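You operate a simulated robot arm through the tools that you are given. There is no shell and no other tool. Be economical: measure what you need, move in short steps, check, and stop when the job is done.

Carry out the task below with a simulated robot arm. There is one attempt and no reset: what you move stays moved.

JOB
Count the grooved rollers on the top of the roller table, then put as many of the ring gauges from the top of the roller table on top of the round plate.

It is judged by the outcome, as a careful person would: the job done as asked, and still so three seconds after it is handed in. It fails if anything else is knocked over, pushed out of place, dropped, spilled or broken.

ROBOT AND FRAMES
A 7-joint arm with a two-finger parallel gripper, fixed in place. Base frame: the origin is at the foot of the arm, x ahead of it, y to its left, z up; the work surface is at about z = 0. Lengths are in mm, angles in degrees, forces in N, time in s.
With the tool pointing down near the work surface it reaches from about 240 to 620 mm from the base axis. Its first joint turns from -66.0 to 66.0 degrees. Payload 2.6 kg.
The TCP is the grasp point between the finger pads, 30 mm short of the fingertips. In the tool frame z runs along the fingers and y along their closing line. Largest opening 94 mm; finger width 28, thickness 10; the body of the gripper, 50 by 96 mm, starts 55 mm behind the TCP.
Orientation is told as [roll, pitch, yaw] about the base's x, y, z axes, in that order, counted from this pose: with the fingers straight down and closing along the base's y, the tool's x points along the base's -x, its y along +y and its z along -z.

CONTROLS
- The arm moves only by the tool apply_moves. Its argument "plan" is a list of rows, each a list of 5 numbers: the finger opening in mm, from 0 to 94, then the shift along the tool's x, y, z in mm, then the turn about the tool's z in degrees. In form: [[gripper, tx, ty, tz, spin], ...]. A call has 1 to 20 rows; each row shifts and turns the commanded pose from where the row before left it, along the tool's axes as they then stand. A row lasts 0.2 s, in which the tool goes at most 50 mm and 8.6 degrees; a call with a longer step from one row to the next is refused whole, and so is a gripper value outside its range. Where a pose cannot be reached the arm comes as near as it can. A force on the tool above 40 N (or 10 N above the force at the start of the call, whichever is more), or a blocked arm, ends the call early, and 0.2 s more pass. The fingers move at their own pace (about 72 mm/s each) and stop on an object; they squeeze with about 27 N. The grip force told is the motor's: it shows also when the fingers shut on nothing. Time passes only in rows, and 0.2 s behind the last, so rows that do not move let the fingers close. The reply holds the time, the measured pose of the TCP, the force on the tool along the base axes, the opening and the grip force, in the units named above and with some noise, and new pictures: "show" is both (left out), scene, wrist or none.
- Cameras (640 x 400 px; columns grow to the right, rows downward): "scene" is fixed at [31.4, 434.2, 539.8]; the picture's right is [-0.79, -0.61, 0.00], its down [-0.44, 0.57, -0.69] and it looks along [0.42, -0.55, -0.72] (base axes); focal length 341 px, centre (320, 200). "wrist" rides on the gripper at [-37, 0, -58] in the tool frame; the picture's right is [0.00, -1.00, 0.00], its down [0.97, 0.00, -0.24] and it looks along [0.24, 0.00, 0.97] (tool axes); focal length 218 px, centre (320, 200).
- point_at(camera, pixels): for up to 12 pixels [column, row] of the newest picture of that camera ("zoom" is the newest enlarged one), the place [x, y, z] in the base frame of the surface seen there, good to about 2 mm, but the place of the scene camera against the robot may be out by one fixed shift of up to 12 mm in any direction. No time passes.
- close_up(camera, box): a new picture of the part [left, top, right, bottom] of that camera's present view, enlarged. No time passes.
- hand_in(): hands the job in; it is judged then, once.

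Go step by step. Measure first, check grasps and placings, and put right what went wrong. The budget is 60 turns and 120 pictures, counting those below and the enlarged ones. Unless the task says otherwise, let go and move clear before handing in, and close with one line.

The tools are called after "Call:" as name(argument=value, ...) on one line, values as JSON. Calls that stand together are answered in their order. apply_moves: Moves the arm, as the interface text tells. Its arguments: {"type":"object","properties":{"plan":{"type":"array","items":{"type":"array","items":{"type":"number"}}},"show":{"type":"string","enum":["both","scene","wrist","none"]}},"required":["plan"]} The other tools are called the same way: point_at (camera, pixels) gives the place of the surface under pixels of a picture; close_up (camera, box) takes an enlarged picture of a part of a camera's view; hand_in () hands the job in.

At the start:

```text
t: 0.0
tool_pos: [329.3, 161.2, 276.9]
tool_rot: [-0.1, -0.1, 0.0]
contact_force: [0.1, -0.6, -0.4]
width: 94.0
grip_force: 0.0
```

scene: 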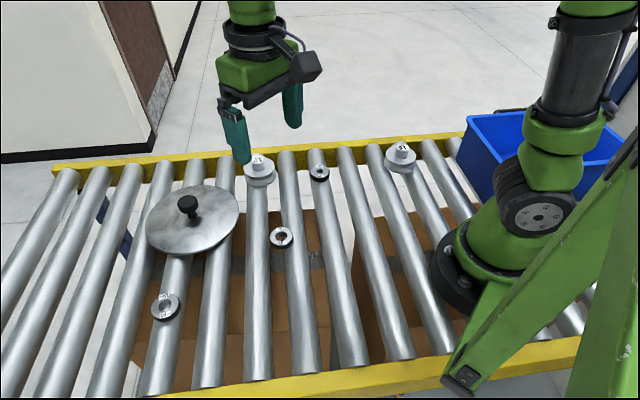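
wrist: 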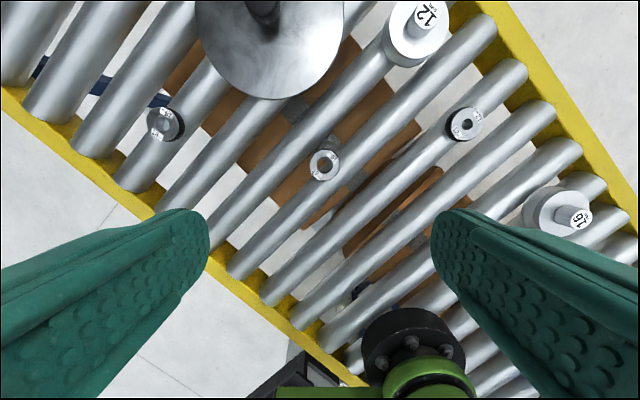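

The pictures show a round plate with a knob, three small rings, and two flanged pieces marked 12 and 16. I'll zoom in to identify them.

Call:
close_up(camera="scene", box=[230, 130, 430, 255])

Call:
close_up(camera="wrist", box=[380, 0, 640, 240])

Call:
close_up(camera="scene", box=[130, 170, 300, 330])

Call:
close_up(camera="wrist", box=[130, 0, 380, 200])

```text
3.20 times, centred on (330, 192) of scene
```

zoom: 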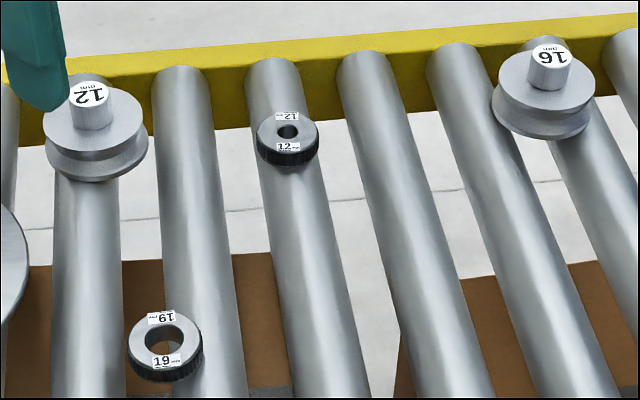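

```text
1.67 times, centred on (510, 120) of wrist
```

zoom: 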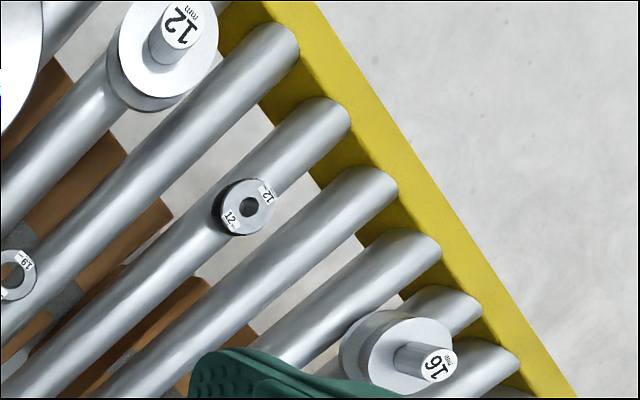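

```text
2.50 times, centred on (215, 250) of scene
```

zoom: 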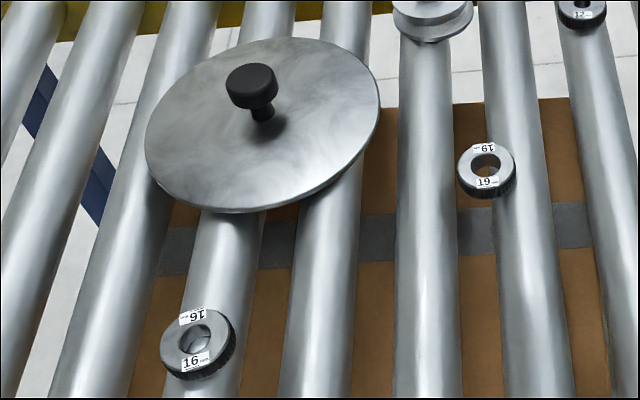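

```text
2.00 times, centred on (255, 100) of wrist
```

zoom: 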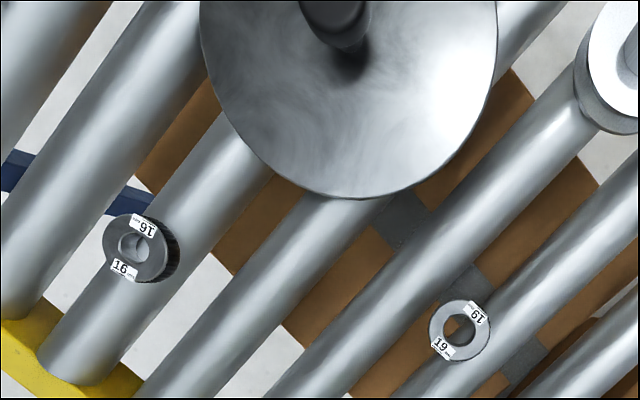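

I see two grooved rollers (12 and 16) and three ring gauges (12, 16 and 19). Next I'll measure the plate and rings, and check for anything hidden by the arm later.

Call:
point_at(camera="scene", pixels=[[150, 222], [236, 210], [190, 186], [195, 251], [215, 230], [165, 205], [188, 201], [165, 300], [160, 314], [176, 304], [280, 231], [281, 244]])

Call:
point_at(camera="wrist", pixels=[[200, 20], [345, 20], [270, 97], [230, 60], [310, 60], [262, 5], [157, 112], [325, 153], [312, 164], [465, 113], [474, 128], [336, 165]])

Call:
close_up(camera="scene", box=[440, 80, 640, 400])

```text
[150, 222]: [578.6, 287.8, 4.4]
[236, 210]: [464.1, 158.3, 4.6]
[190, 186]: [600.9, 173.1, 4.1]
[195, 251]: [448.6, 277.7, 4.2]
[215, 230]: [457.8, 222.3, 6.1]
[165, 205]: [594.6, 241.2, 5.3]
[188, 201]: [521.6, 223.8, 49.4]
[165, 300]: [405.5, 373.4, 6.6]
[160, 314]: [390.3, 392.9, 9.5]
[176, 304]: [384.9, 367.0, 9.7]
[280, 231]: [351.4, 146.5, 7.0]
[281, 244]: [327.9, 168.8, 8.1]
```

```text
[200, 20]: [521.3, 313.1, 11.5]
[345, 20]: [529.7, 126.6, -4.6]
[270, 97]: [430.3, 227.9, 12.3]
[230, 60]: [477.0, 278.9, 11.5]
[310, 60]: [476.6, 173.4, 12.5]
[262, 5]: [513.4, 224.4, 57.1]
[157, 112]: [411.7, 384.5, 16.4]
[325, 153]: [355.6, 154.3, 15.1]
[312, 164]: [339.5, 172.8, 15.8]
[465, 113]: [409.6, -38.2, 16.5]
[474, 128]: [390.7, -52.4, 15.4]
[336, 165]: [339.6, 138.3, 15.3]
```

```text
1.25 times, centred on (540, 240) of scene
```

zoom: 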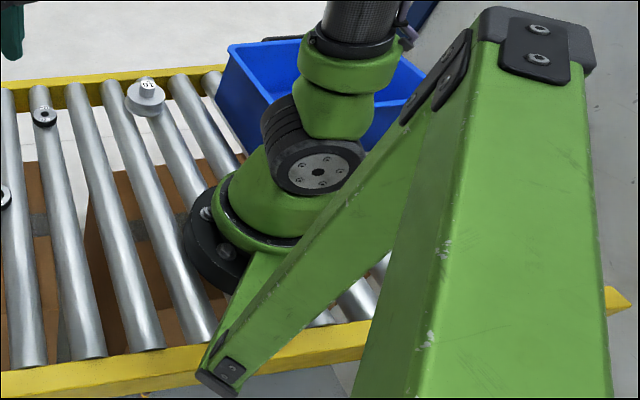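

Two rollers are visible, so I plan to move two gauges. The plate's flat top is at z≈12, centred near (522, 221). I'll measure the ring edges more finely on an enlarged wrist picture.

Call:
close_up(camera="wrist", box=[285, 140, 365, 190])

```text
8.00 times, centred on (325, 165) of wrist
```

zoom: 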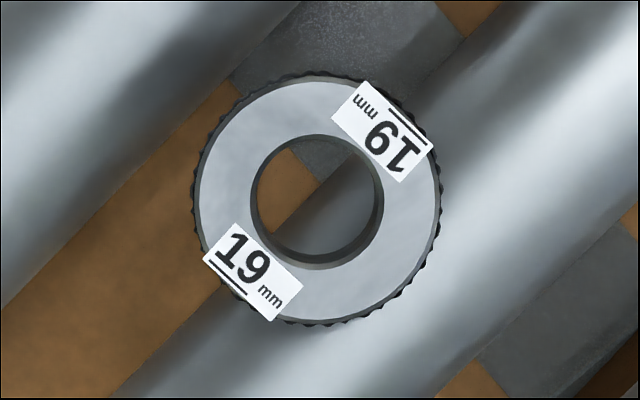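

The ring lies flat, partly beside a roller crown. I'll measure its edges in the zoom.

Call:
point_at(camera="zoom", pixels=[[203, 200], [434, 200], [318, 85], [318, 315], [430, 270], [480, 120], [560, 200]])

```text
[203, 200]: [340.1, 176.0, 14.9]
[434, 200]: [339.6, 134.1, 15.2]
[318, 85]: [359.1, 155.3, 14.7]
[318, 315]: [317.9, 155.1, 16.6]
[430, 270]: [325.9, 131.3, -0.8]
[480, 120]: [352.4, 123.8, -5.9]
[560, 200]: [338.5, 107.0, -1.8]
```

Ring 19 is centred at about (338.7, 155.1), Ø≈43, top z≈15. I'll move above it and look again.

Call:
apply_moves(plan=[[80, -9.4, -6.1, 40, 0], [80, 0, 0, 45, 0], [80, 0, 0, 45, 0], [80, 0, 0, 40, 0], [80, 0, 0, 20, 0], [80, 0, 0, 0, 0]], show="wrist")

```text
t: 1.4
tool_pos: [338.5, 154.7, 84.9]
tool_rot: [0.0, 0.0, 0.0]
contact_force: [-0.2, 0.1, -0.1]
width: 79.9
grip_force: 0.0
```

wrist: 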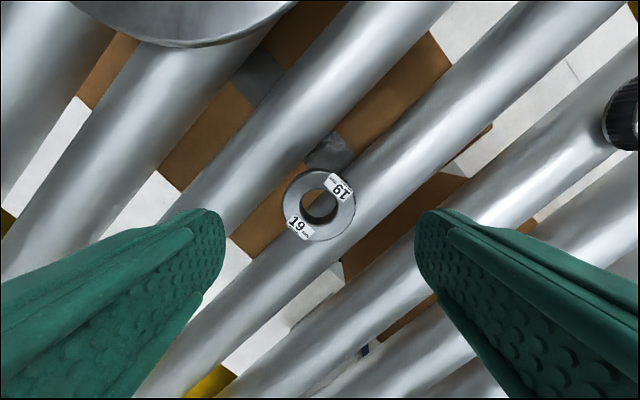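

The ring (pixel 320,205) is centred between the fingers. I'll descend to TCP z≈35 and close.

Call:
apply_moves(plan=[[80, 0, 0, 25, 0], [80, 0, 0, 17, 0], [80, 0, 0, 8, 0], [80, 0, 0, 0, 0], [55, 0, 0, 0, 0], [40, 0, 0, 0, 0], [30, 0, 0, 0, 0], [30, 0, 0, 0, 0], [30, 0, 0, 0, 0]], show="wrist")

```text
t: 3.4
tool_pos: [338.0, 157.8, 36.3]
tool_rot: [-0.1, -0.1, 0.0]
contact_force: [0.8, 0.1, 0.4]
width: 43.6
grip_force: 27.3
```

wrist: 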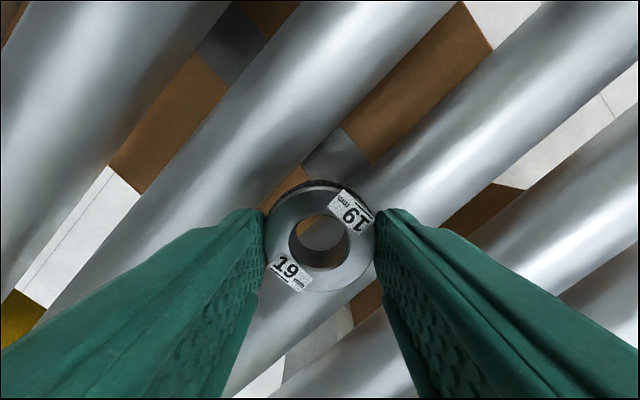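

The ring is gripped at 43.6 mm with 27 N. I'll lift and check that it holds.

Call:
apply_moves(plan=[[30, 0, 0, -10, 0], [30, 0, 0, -30, 0], [30, 0, 0, -40, 0], [30, 0, 0, -10, 0], [30, 0, 0, 0, 0]], show="both")

```text
t: 4.6
tool_pos: [339.7, 155.9, 126.6]
tool_rot: [0.0, 0.0, 0.0]
contact_force: [0.0, 0.2, -2.1]
width: 43.9
grip_force: 27.6
```

scene: 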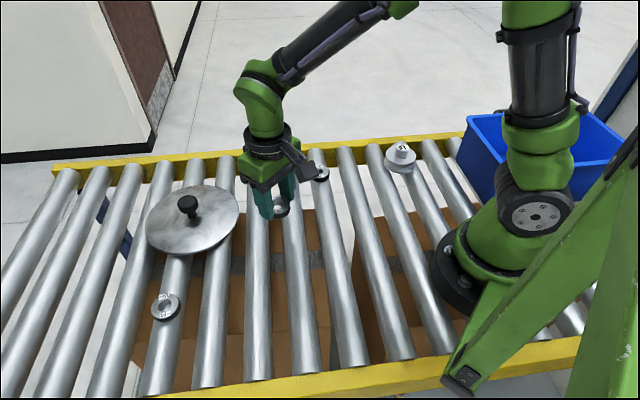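
wrist: 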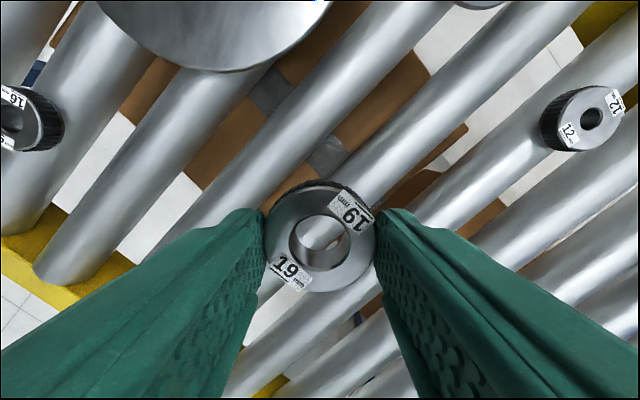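

The ring is held securely (pixel 320,245). I'll carry it over the near-right part of the plate.

Call:
apply_moves(plan=[[30, -35, 10, 0, 0], [30, -40, 12, 0, 0], [30, -40, 11, 0, 0], [30, -18, 0, 0, 0], [30, 0, 0, 0, 0], [30, 0, 0, 0, 0]], show="both")

```text
t: 6.0
tool_pos: [474.4, 187.1, 126.5]
tool_rot: [-0.1, 0.1, 0.1]
contact_force: [-0.7, 0.6, -0.7]
width: 43.8
grip_force: 27.2
```

scene: 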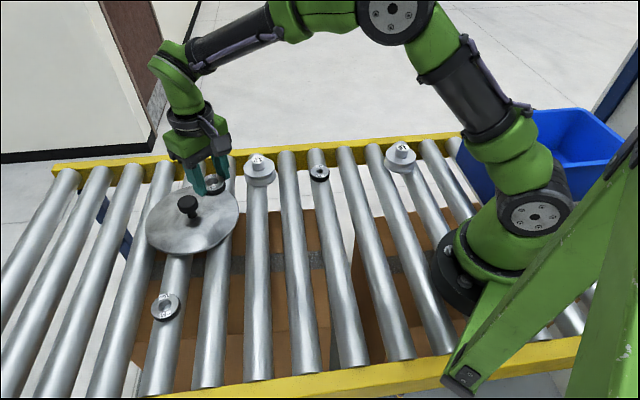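
wrist: 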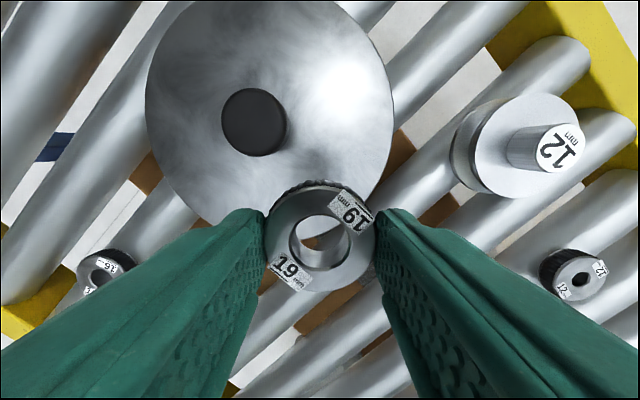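

The whole plate is now visible around the knob (253,122). I'll measure its rim and knob more precisely.

Call:
point_at(camera="wrist", pixels=[[148, 100], [391, 100], [300, 3], [185, 192], [380, 165], [225, 122], [283, 122], [253, 95], [253, 150], [215, 215], [350, 130], [262, 185]])

```text
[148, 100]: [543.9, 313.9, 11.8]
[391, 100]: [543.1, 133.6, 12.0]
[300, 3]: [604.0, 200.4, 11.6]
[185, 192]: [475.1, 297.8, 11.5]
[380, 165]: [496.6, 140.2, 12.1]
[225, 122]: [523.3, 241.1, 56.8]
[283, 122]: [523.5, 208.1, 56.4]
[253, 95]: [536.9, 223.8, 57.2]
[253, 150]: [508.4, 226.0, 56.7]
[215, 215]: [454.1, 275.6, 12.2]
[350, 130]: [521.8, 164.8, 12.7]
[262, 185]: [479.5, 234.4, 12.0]
```

The plate centre is (522.5, 224), radius ≈91, with a knob of radius 16. I'll lower the ring at (472, 191) to just above contact.

Call:
apply_moves(plan=[[30, 2.4, 4, 15, 0], [30, 0, 0, 30, 0], [30, 0, 0, 20, 0], [30, 0, 0, 9, 0], [30, 0, 0, 0, 0], [30, 0, 0, 0, 0]], show="both")

```text
t: 7.4
tool_pos: [469.7, 193.1, 53.5]
tool_rot: [0.0, 0.0, -0.1]
contact_force: [-0.2, -0.5, -0.9]
width: 43.7
grip_force: 27.4
```

scene: 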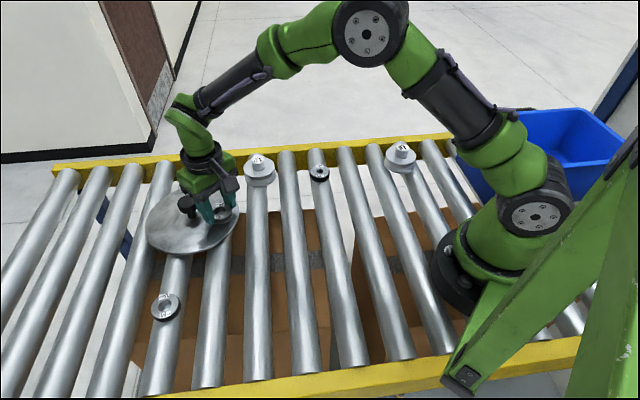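
wrist: 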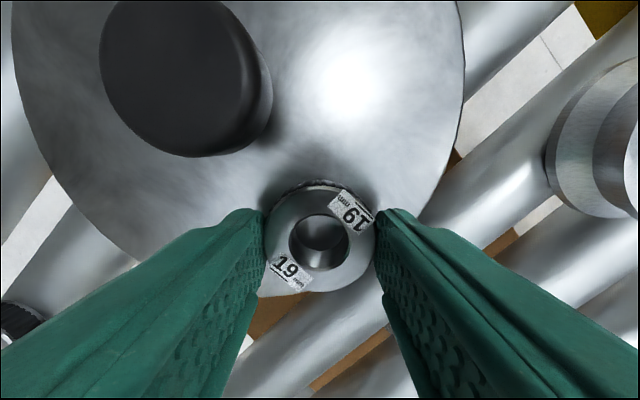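

The ring is about 4 mm above the plate but close to the rim (290,297). I'll shift 6 mm inward and lower gently.

Call:
apply_moves(plan=[[30, -6, 0, 0, 0], [30, 0, 0, 2, 0], [30, 0, 0, 1, 0], [30, 0, 0, 1, 0], [30, 0, 0, 0, 0], [30, 0, 0, 0, 0]], show="wrist")

```text
t: 8.8
tool_pos: [475.9, 192.8, 49.4]
tool_rot: [0.1, 0.0, 0.0]
contact_force: [-0.5, 0.4, -2.0]
width: 44.1
grip_force: 26.7
```

wrist: 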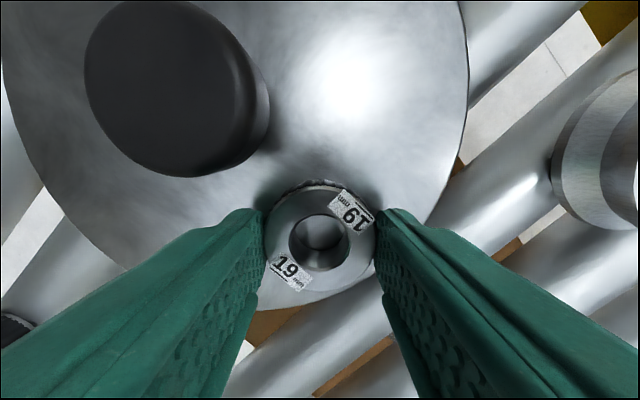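

There is no clear contact force yet, so I'll continue down in 0.7 mm steps.

Call:
apply_moves(plan=[[30, 0, 0, 0.7, 0], [30, 0, 0, 0, 0], [30, 0, 0, 0.7, 0], [30, 0, 0, 0, 0]], show="none")

```text
t: 9.8
tool_pos: [476.2, 193.6, 49.0]
tool_rot: [0.0, 0.0, 0.0]
contact_force: [-4.1, -2.9, 10.6]
width: 43.7
grip_force: 27.0
```

The upward force of 10.6 N shows contact. I'll back off slightly, open gradually, and rise.

Call:
apply_moves(plan=[[30, 0, 0, -0.7, 0], [48, 0, 0, 0, 0], [56, 0, 0, 0, 0], [58, 0, 0, 0, 0], [58, 0, 0, -10, 0], [58, 0, 0, -30, 0], [58, 0, 0, -40, 0], [58, 0, 0, 0, 0]], show="both")

```text
t: 11.6
tool_pos: [477.0, 194.1, 132.1]
tool_rot: [0.0, 0.0, 0.0]
contact_force: [0.0, -0.5, 0.8]
width: 58.1
grip_force: 0.0
```

scene: 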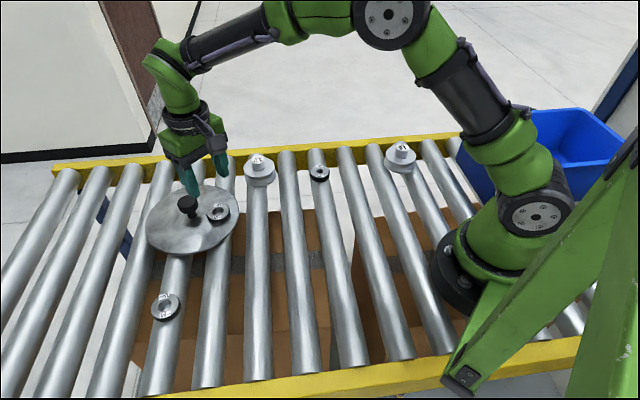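
wrist: 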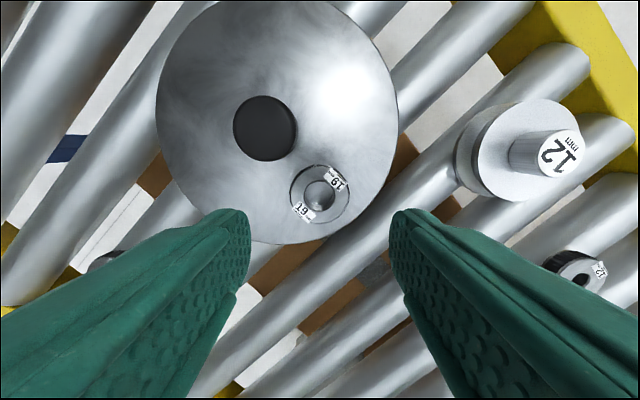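

Ring 19 rests flat on the plate (320,193). Next I'll rise and travel to ring 12 near (400,-45), looking over the right side of the table on the way.

Call:
apply_moves(plan=[[80, 0, 0, -40, 0], [80, 0, 0, -40, 0], [80, 15, -40, 0, 0], [80, 15, -40, 0, 0], [80, 15, -45, 0, 0], [80, 15, -45, 0, 0], [80, 15, -45, 0, 0], [80, 0, -23, 0, 0], [80, 0, 0, 0, 0], [80, 0, 0, 0, 0]], show="both")

```text
t: 13.8
tool_pos: [398.2, -39.9, 208.1]
tool_rot: [0.0, -0.1, 0.1]
contact_force: [-0.2, -0.3, -0.6]
width: 80.1
grip_force: 0.0
```

scene: 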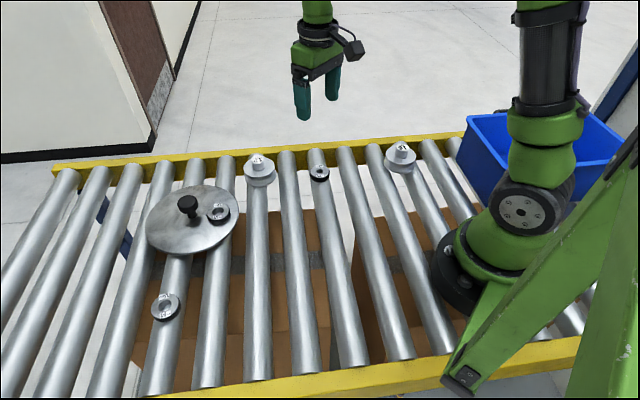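
wrist: 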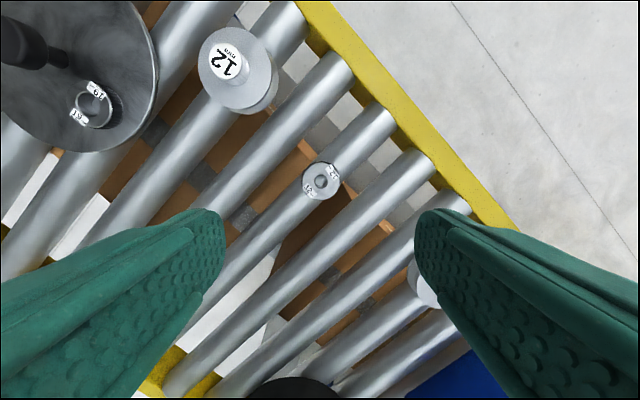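

No extra rollers appear on the right side. I'll measure ring 12 in an enlarged view, along with the nearby roller 16.

Call:
close_up(camera="wrist", box=[280, 155, 360, 205])

Call:
point_at(camera="wrist", pixels=[[304, 181], [338, 181], [321, 164], [321, 199], [414, 282], [430, 303]])

```text
8.00 times, centred on (320, 180) of wrist
```

zoom: 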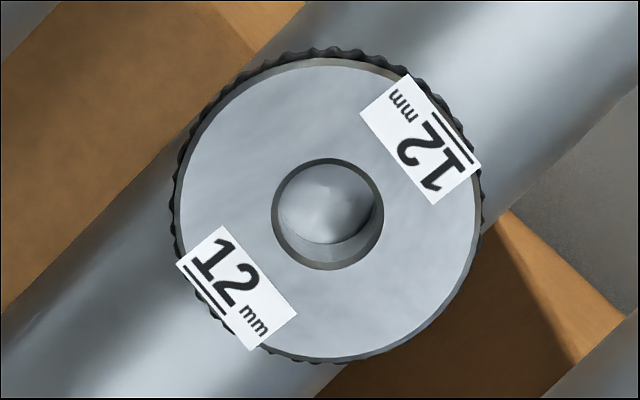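

```text
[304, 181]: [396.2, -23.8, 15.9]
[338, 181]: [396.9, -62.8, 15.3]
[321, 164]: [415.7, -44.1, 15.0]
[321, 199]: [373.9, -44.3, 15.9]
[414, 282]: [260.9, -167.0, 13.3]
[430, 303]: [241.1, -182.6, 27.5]
```

Ring 12 is centred at about (395.5, -44), with clear space around it. I'll descend over it, grip, and lift.

Call:
apply_moves(plan=[[80, 2.5, -4, 40, 0], [80, 0, 0, 40, 0], [80, 0, 0, 40, 0], [80, 0, 0, 28, 0], [80, 0, 0, 16, 0], [80, 0, 0, 8, 0], [80, 0, 0, 0, 0], [55, 0, 0, 0, 0], [40, 0, 0, 0, 0], [30, 0, 0, 0, 0], [30, 0, 0, 0, 0], [30, 0, 0, 0, 0]], show="wrist")

```text
t: 16.4
tool_pos: [399.1, -48.8, 38.6]
tool_rot: [0.0, 0.0, 0.0]
contact_force: [-0.2, 0.6, -0.2]
width: 44.3
grip_force: 26.6
```

wrist: 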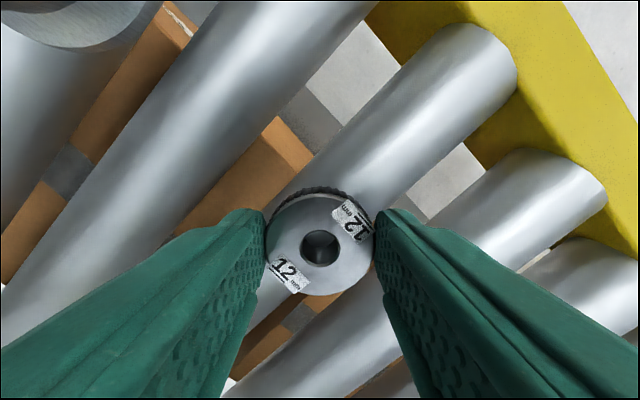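

Ring 12 is gripped (44.3 mm, 27 N). I'll lift and check.

Call:
apply_moves(plan=[[30, 0, 0, -10, 0], [30, 0, 0, -30, 0], [30, 0, 0, -40, 0], [30, 0, 0, -40, 0], [30, 0, 0, 0, 0]], show="wrist")

```text
t: 17.6
tool_pos: [400.1, -48.4, 157.3]
tool_rot: [0.1, 0.1, 0.0]
contact_force: [0.1, 0.4, -1.0]
width: 44.5
grip_force: 26.9
```

wrist: 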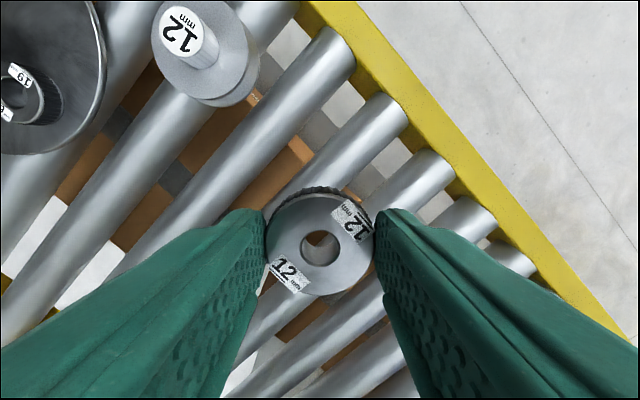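

It's held. I'll carry it over the near-left part of the plate at (477, 261).

Call:
apply_moves(plan=[[30, 0, 40, 0, 0], [30, 0, 45, 0, 0], [30, -10, 45, 0, 0], [30, -17, 45, 0, 0], [30, -20, 45, 0, 0], [30, -20, 45, 0, 0], [30, -10, 34, 0, 0], [30, 0, 10, 0, 0], [30, 0, 0, 0, 0], [30, 0, 0, 0, 0]], show="both")

```text
t: 19.8
tool_pos: [476.9, 259.5, 156.2]
tool_rot: [0.0, 0.0, 0.0]
contact_force: [-0.5, -0.1, -0.4]
width: 44.1
grip_force: 27.0
```

scene: 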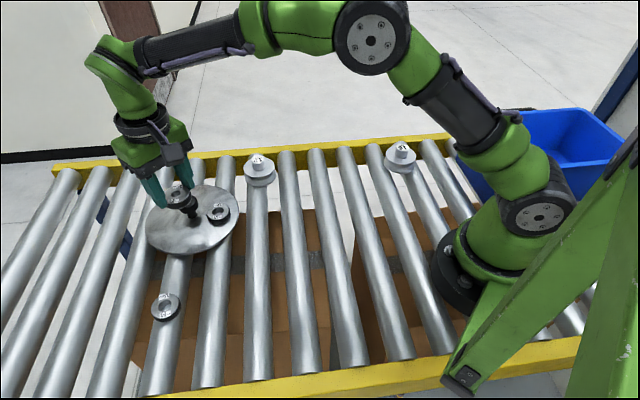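
wrist: 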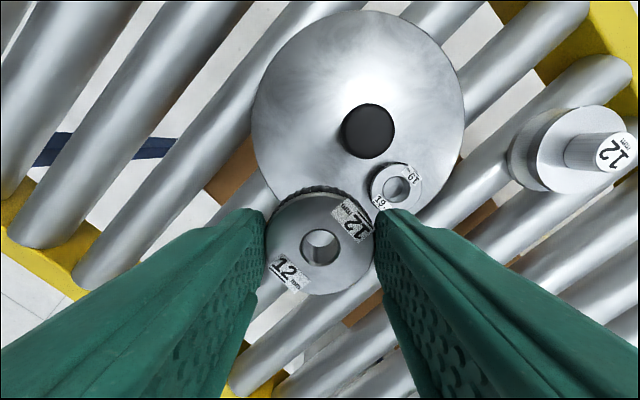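

I'll check the exact place of ring 19 (396,187) before lowering.

Call:
point_at(camera="wrist", pixels=[[372, 185], [422, 188], [398, 167], [255, 110], [462, 110], [350, 12], [345, 130], [390, 130]])

```text
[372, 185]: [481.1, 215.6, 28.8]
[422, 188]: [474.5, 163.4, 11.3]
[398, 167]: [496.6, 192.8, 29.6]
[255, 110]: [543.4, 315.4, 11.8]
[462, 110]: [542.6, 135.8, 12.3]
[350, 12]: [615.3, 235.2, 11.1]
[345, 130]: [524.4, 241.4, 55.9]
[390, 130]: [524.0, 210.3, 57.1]
```

Ring 19's near edge is at y≈215.6, leaving room for the finger. I'll shift 3 mm left and lower to just above contact.

Call:
apply_moves(plan=[[30, 0, 3, 35, 0], [30, 0, 0, 35, 0], [30, 0, 0, 20, 0], [30, 0, 0, 9, 0], [30, 0, 0, 0, 0], [30, 0, 0, 0, 0]], show="both")

```text
t: 21.2
tool_pos: [475.8, 262.1, 54.2]
tool_rot: [0.0, 0.0, 0.1]
contact_force: [-0.3, 0.7, -1.5]
width: 44.0
grip_force: 26.6
```

scene: 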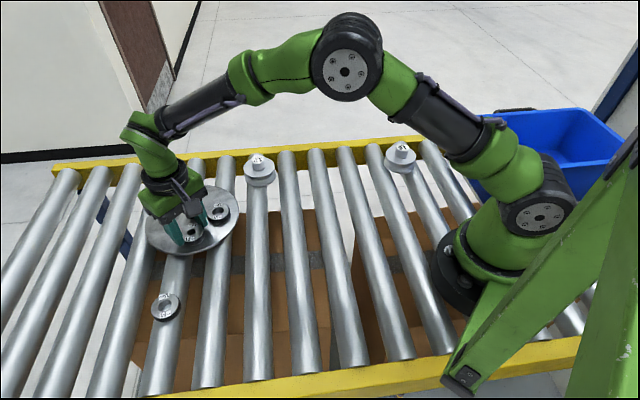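
wrist: 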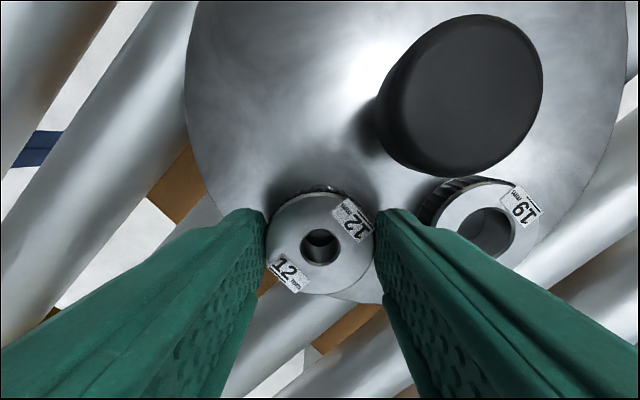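

The finger clears ring 19 (430,215). I'll shift 3 mm inward and lower in small steps.

Call:
apply_moves(plan=[[30, -3, 0, 0, 0], [30, 0, 0, 1, 0], [30, 0, 0, 1, 0], [30, 0, 0, 0, 0]], show="none")

Call:
apply_moves(plan=[[30, 0, 0, 0.7, 0], [30, 0, 0, 0, 0], [30, 0, 0, 0, 0]], show="none")

```text
t: 22.2
tool_pos: [477.4, 263.0, 55.3]
tool_rot: [0.0, 0.0, 0.1]
contact_force: [-0.7, -0.2, -1.3]
width: 44.2
grip_force: 26.9
```

```text
t: 23.0
tool_pos: [477.7, 262.6, 53.9]
tool_rot: [-0.1, 0.0, -0.1]
contact_force: [0.9, -0.2, -1.0]
width: 44.3
grip_force: 26.9
```

No contact yet, so I'll keep lowering.

Call:
apply_moves(plan=[[30, 0, 0, 0.8, 0], [30, 0, 0, 0.8, 0], [30, 0, 0, 0, 0]], show="none")

Call:
apply_moves(plan=[[30, 0, 0, 0.7, 0], [30, 0, 0, 0, 0], [30, 0, 0, 0, 0]], show="none")

```text
t: 23.8
tool_pos: [478.7, 263.4, 53.1]
tool_rot: [0.0, 0.0, 0.0]
contact_force: [0.0, 0.0, -2.4]
width: 44.2
grip_force: 26.6
```

```text
t: 24.6
tool_pos: [477.9, 263.7, 53.0]
tool_rot: [-0.1, 0.0, 0.0]
contact_force: [0.1, 0.1, -1.3]
width: 44.1
grip_force: 27.5
```

Call:
apply_moves(plan=[[30, 0, 0, 0.8, 0], [30, 0, 0, 0, 0], [30, 0, 0, 0, 0]], show="none")

Call:
apply_moves(plan=[[30, 0, 0, 0.8, 0], [30, 0, 0, 0, 0], [30, 0, 0, 0, 0]], show="wrist")

```text
t: 25.4
tool_pos: [478.0, 262.8, 51.7]
tool_rot: [0.1, -0.1, 0.0]
contact_force: [-0.3, 0.3, -2.0]
width: 44.0
grip_force: 27.6
```

```text
t: 26.2
tool_pos: [479.0, 262.6, 51.5]
tool_rot: [0.0, 0.0, 0.0]
contact_force: [-0.3, -0.3, -1.9]
width: 44.0
grip_force: 26.6
```

wrist: 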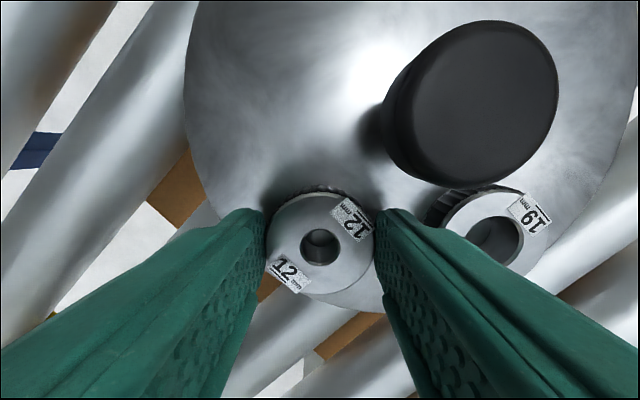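

The force is still only the ring's weight, so I'll keep lowering until contact.

Call:
apply_moves(plan=[[30, 0, 0, 0.8, 0], [30, 0, 0, 0, 0], [30, 0, 0, 0, 0]], show="none")

Call:
apply_moves(plan=[[30, 0, 0, 0.8, 0], [30, 0, 0, 0, 0], [30, 0, 0, 0, 0]], show="none")

```text
t: 27.0
tool_pos: [478.3, 263.4, 50.2]
tool_rot: [0.1, 0.1, 0.0]
contact_force: [-0.2, 0.3, 0.1]
width: 44.1
grip_force: 27.5
```

```text
t: 27.8
tool_pos: [478.2, 263.4, 51.4]
tool_rot: [0.0, 0.0, 0.0]
contact_force: [-3.7, -0.7, 9.0]
width: 44.2
grip_force: 26.6
```

Contact at 9 N. I'll ease back, open to 54 mm (clear of ring 19), and rise.

Call:
apply_moves(plan=[[30, 0, 0, -0.7, 0], [47, 0, 0, 0, 0], [52, 0, 0, 0, 0], [54, 0, 0, 0, 0], [54, 0, 0, -8, 0], [54, 0, 0, -30, 0], [54, 0, 0, -40, 0], [54, 0, 0, -40, 0], [54, 30, 0, -20, 0], [54, 40, 0, 0, 0], [54, 40, 0, 0, 0], [54, 0, 0, 0, 0]], show="both")

```text
t: 30.4
tool_pos: [369.9, 264.8, 186.0]
tool_rot: [0.0, 0.1, 0.0]
contact_force: [-1.1, -0.3, 0.2]
width: 53.9
grip_force: 0.1
```

scene: 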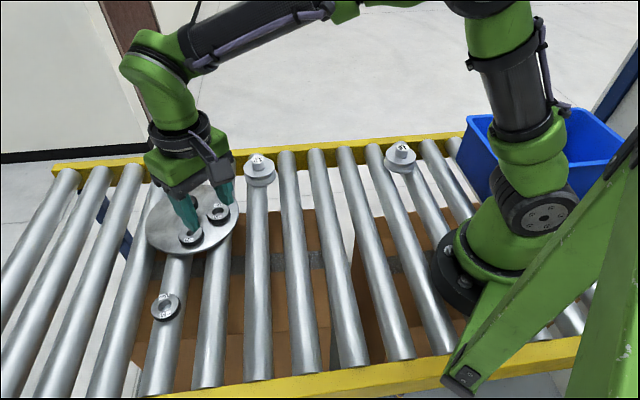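
wrist: 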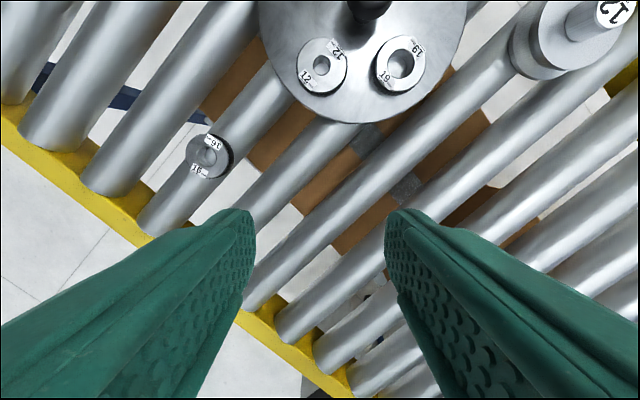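

Both rings (12 at 322,65 and 19 at 400,65) rest flat inside the rim, and the other pieces look undisturbed. Before handing in, I'll look over the area near the base that the arm hides, to confirm the roller count.

Call:
apply_moves(plan=[[54, 20, -20, -40, 0], [54, 25, -30, -30, 0], [54, 25, -35, -20, 0], [54, 25, -35, 0, 0], [54, 0, 0, 0, 0]], show="wrist")

Call:
apply_moves(plan=[[54, 0, -45, 0, 0], [54, 0, -45, 0, 0], [54, 0, -45, 0, 0], [54, 0, -45, 0, 0], [54, 0, -45, 0, 0], [54, 0, 0, 0, 0]], show="both")

```text
t: 31.6
tool_pos: [276.3, 148.0, 277.9]
tool_rot: [0.1, 0.0, 0.0]
contact_force: [0.1, -0.6, -0.2]
width: 53.8
grip_force: 0.0
```

wrist: 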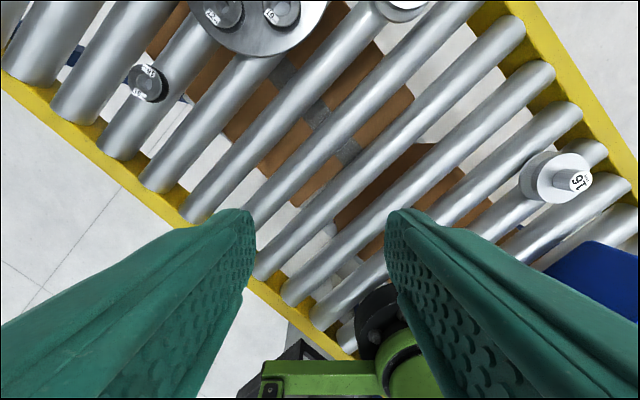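

```text
t: 33.0
tool_pos: [271.5, -82.6, 278.7]
tool_rot: [0.0, -0.1, -0.1]
contact_force: [-0.2, -0.6, -0.3]
width: 54.0
grip_force: 0.0
```

scene: 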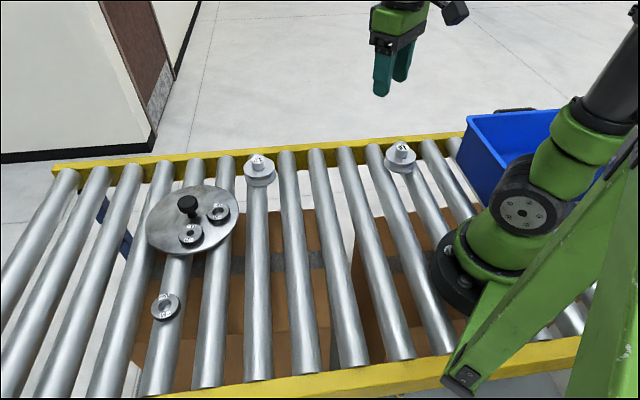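
wrist: 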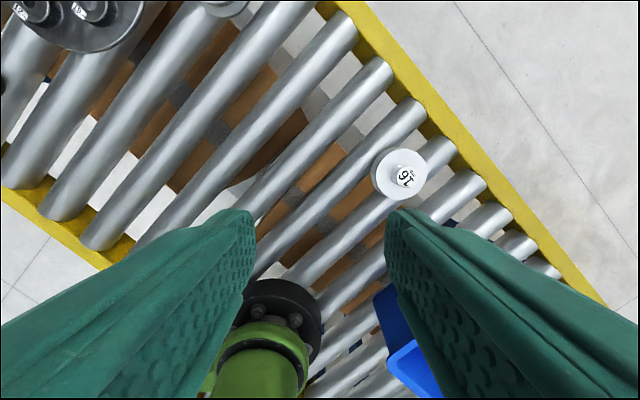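

The count so far is still two. The blue bin stands near the table's end, so I'll check around it as well.

Call:
apply_moves(plan=[[94, 0, -45, 0, 0], [94, 0, -45, 0, 0], [94, 0, -45, 0, 0], [94, 0, 0, 0, 0]], show="both")

```text
t: 34.0
tool_pos: [275.7, -217.6, 278.6]
tool_rot: [0.0, 0.0, 0.0]
contact_force: [0.4, -0.1, 0.9]
width: 93.9
grip_force: 0.0
```

scene: 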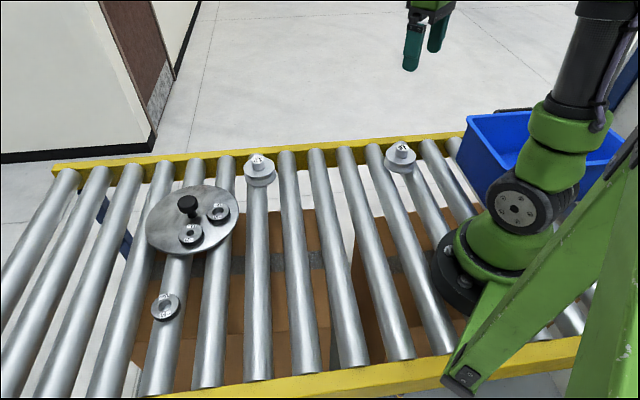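
wrist: 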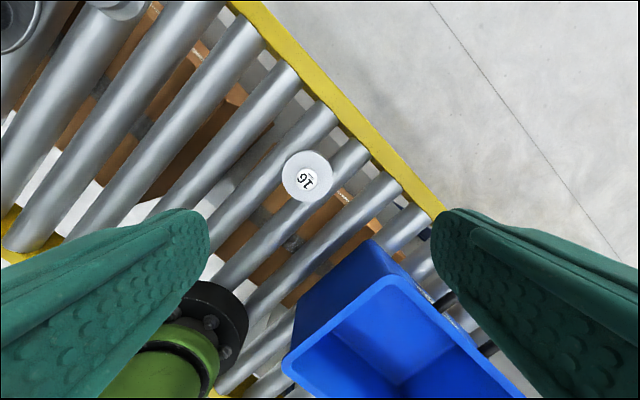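

The bin looks empty, but something dark shows behind it at (450,305) in the wrist picture and (515,110) in the scene picture. I'll enlarge both.

Call:
close_up(camera="wrist", box=[380, 220, 540, 400])

Call:
close_up(camera="scene", box=[440, 90, 640, 215])

```text
2.22 times, centred on (460, 310) of wrist
```

zoom: 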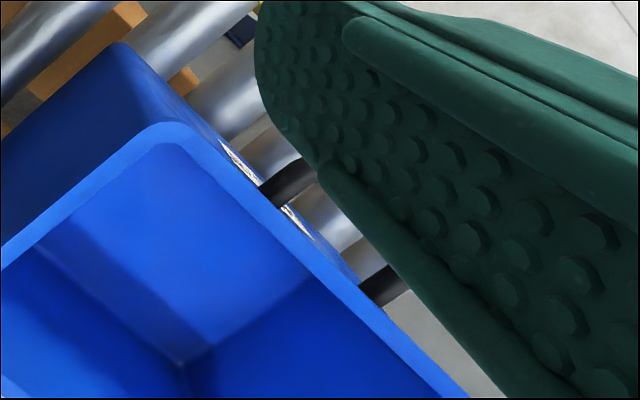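

```text
3.20 times, centred on (540, 152) of scene
```

zoom: 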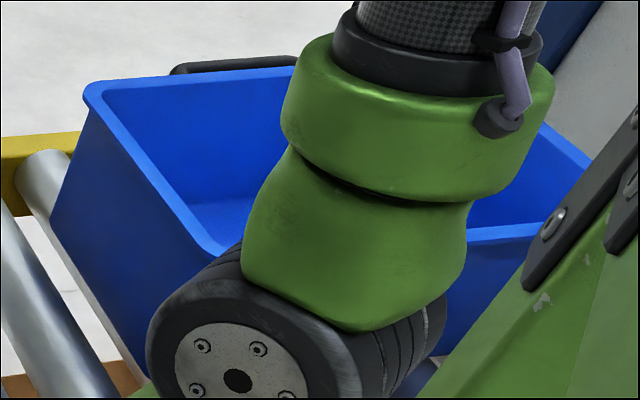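

The dark part is only the bin's handle, so there are two grooved rollers. Two ring gauges rest on the plate and the arm is clear, so I'm handing in.

Call:
hand_in()

```text
The job is handed in.
```

I counted two grooved rollers (12 and 16) on the roller table, so I put two ring gauges (19 and 12) on the round plate, let go and moved the arm clear before handing in.
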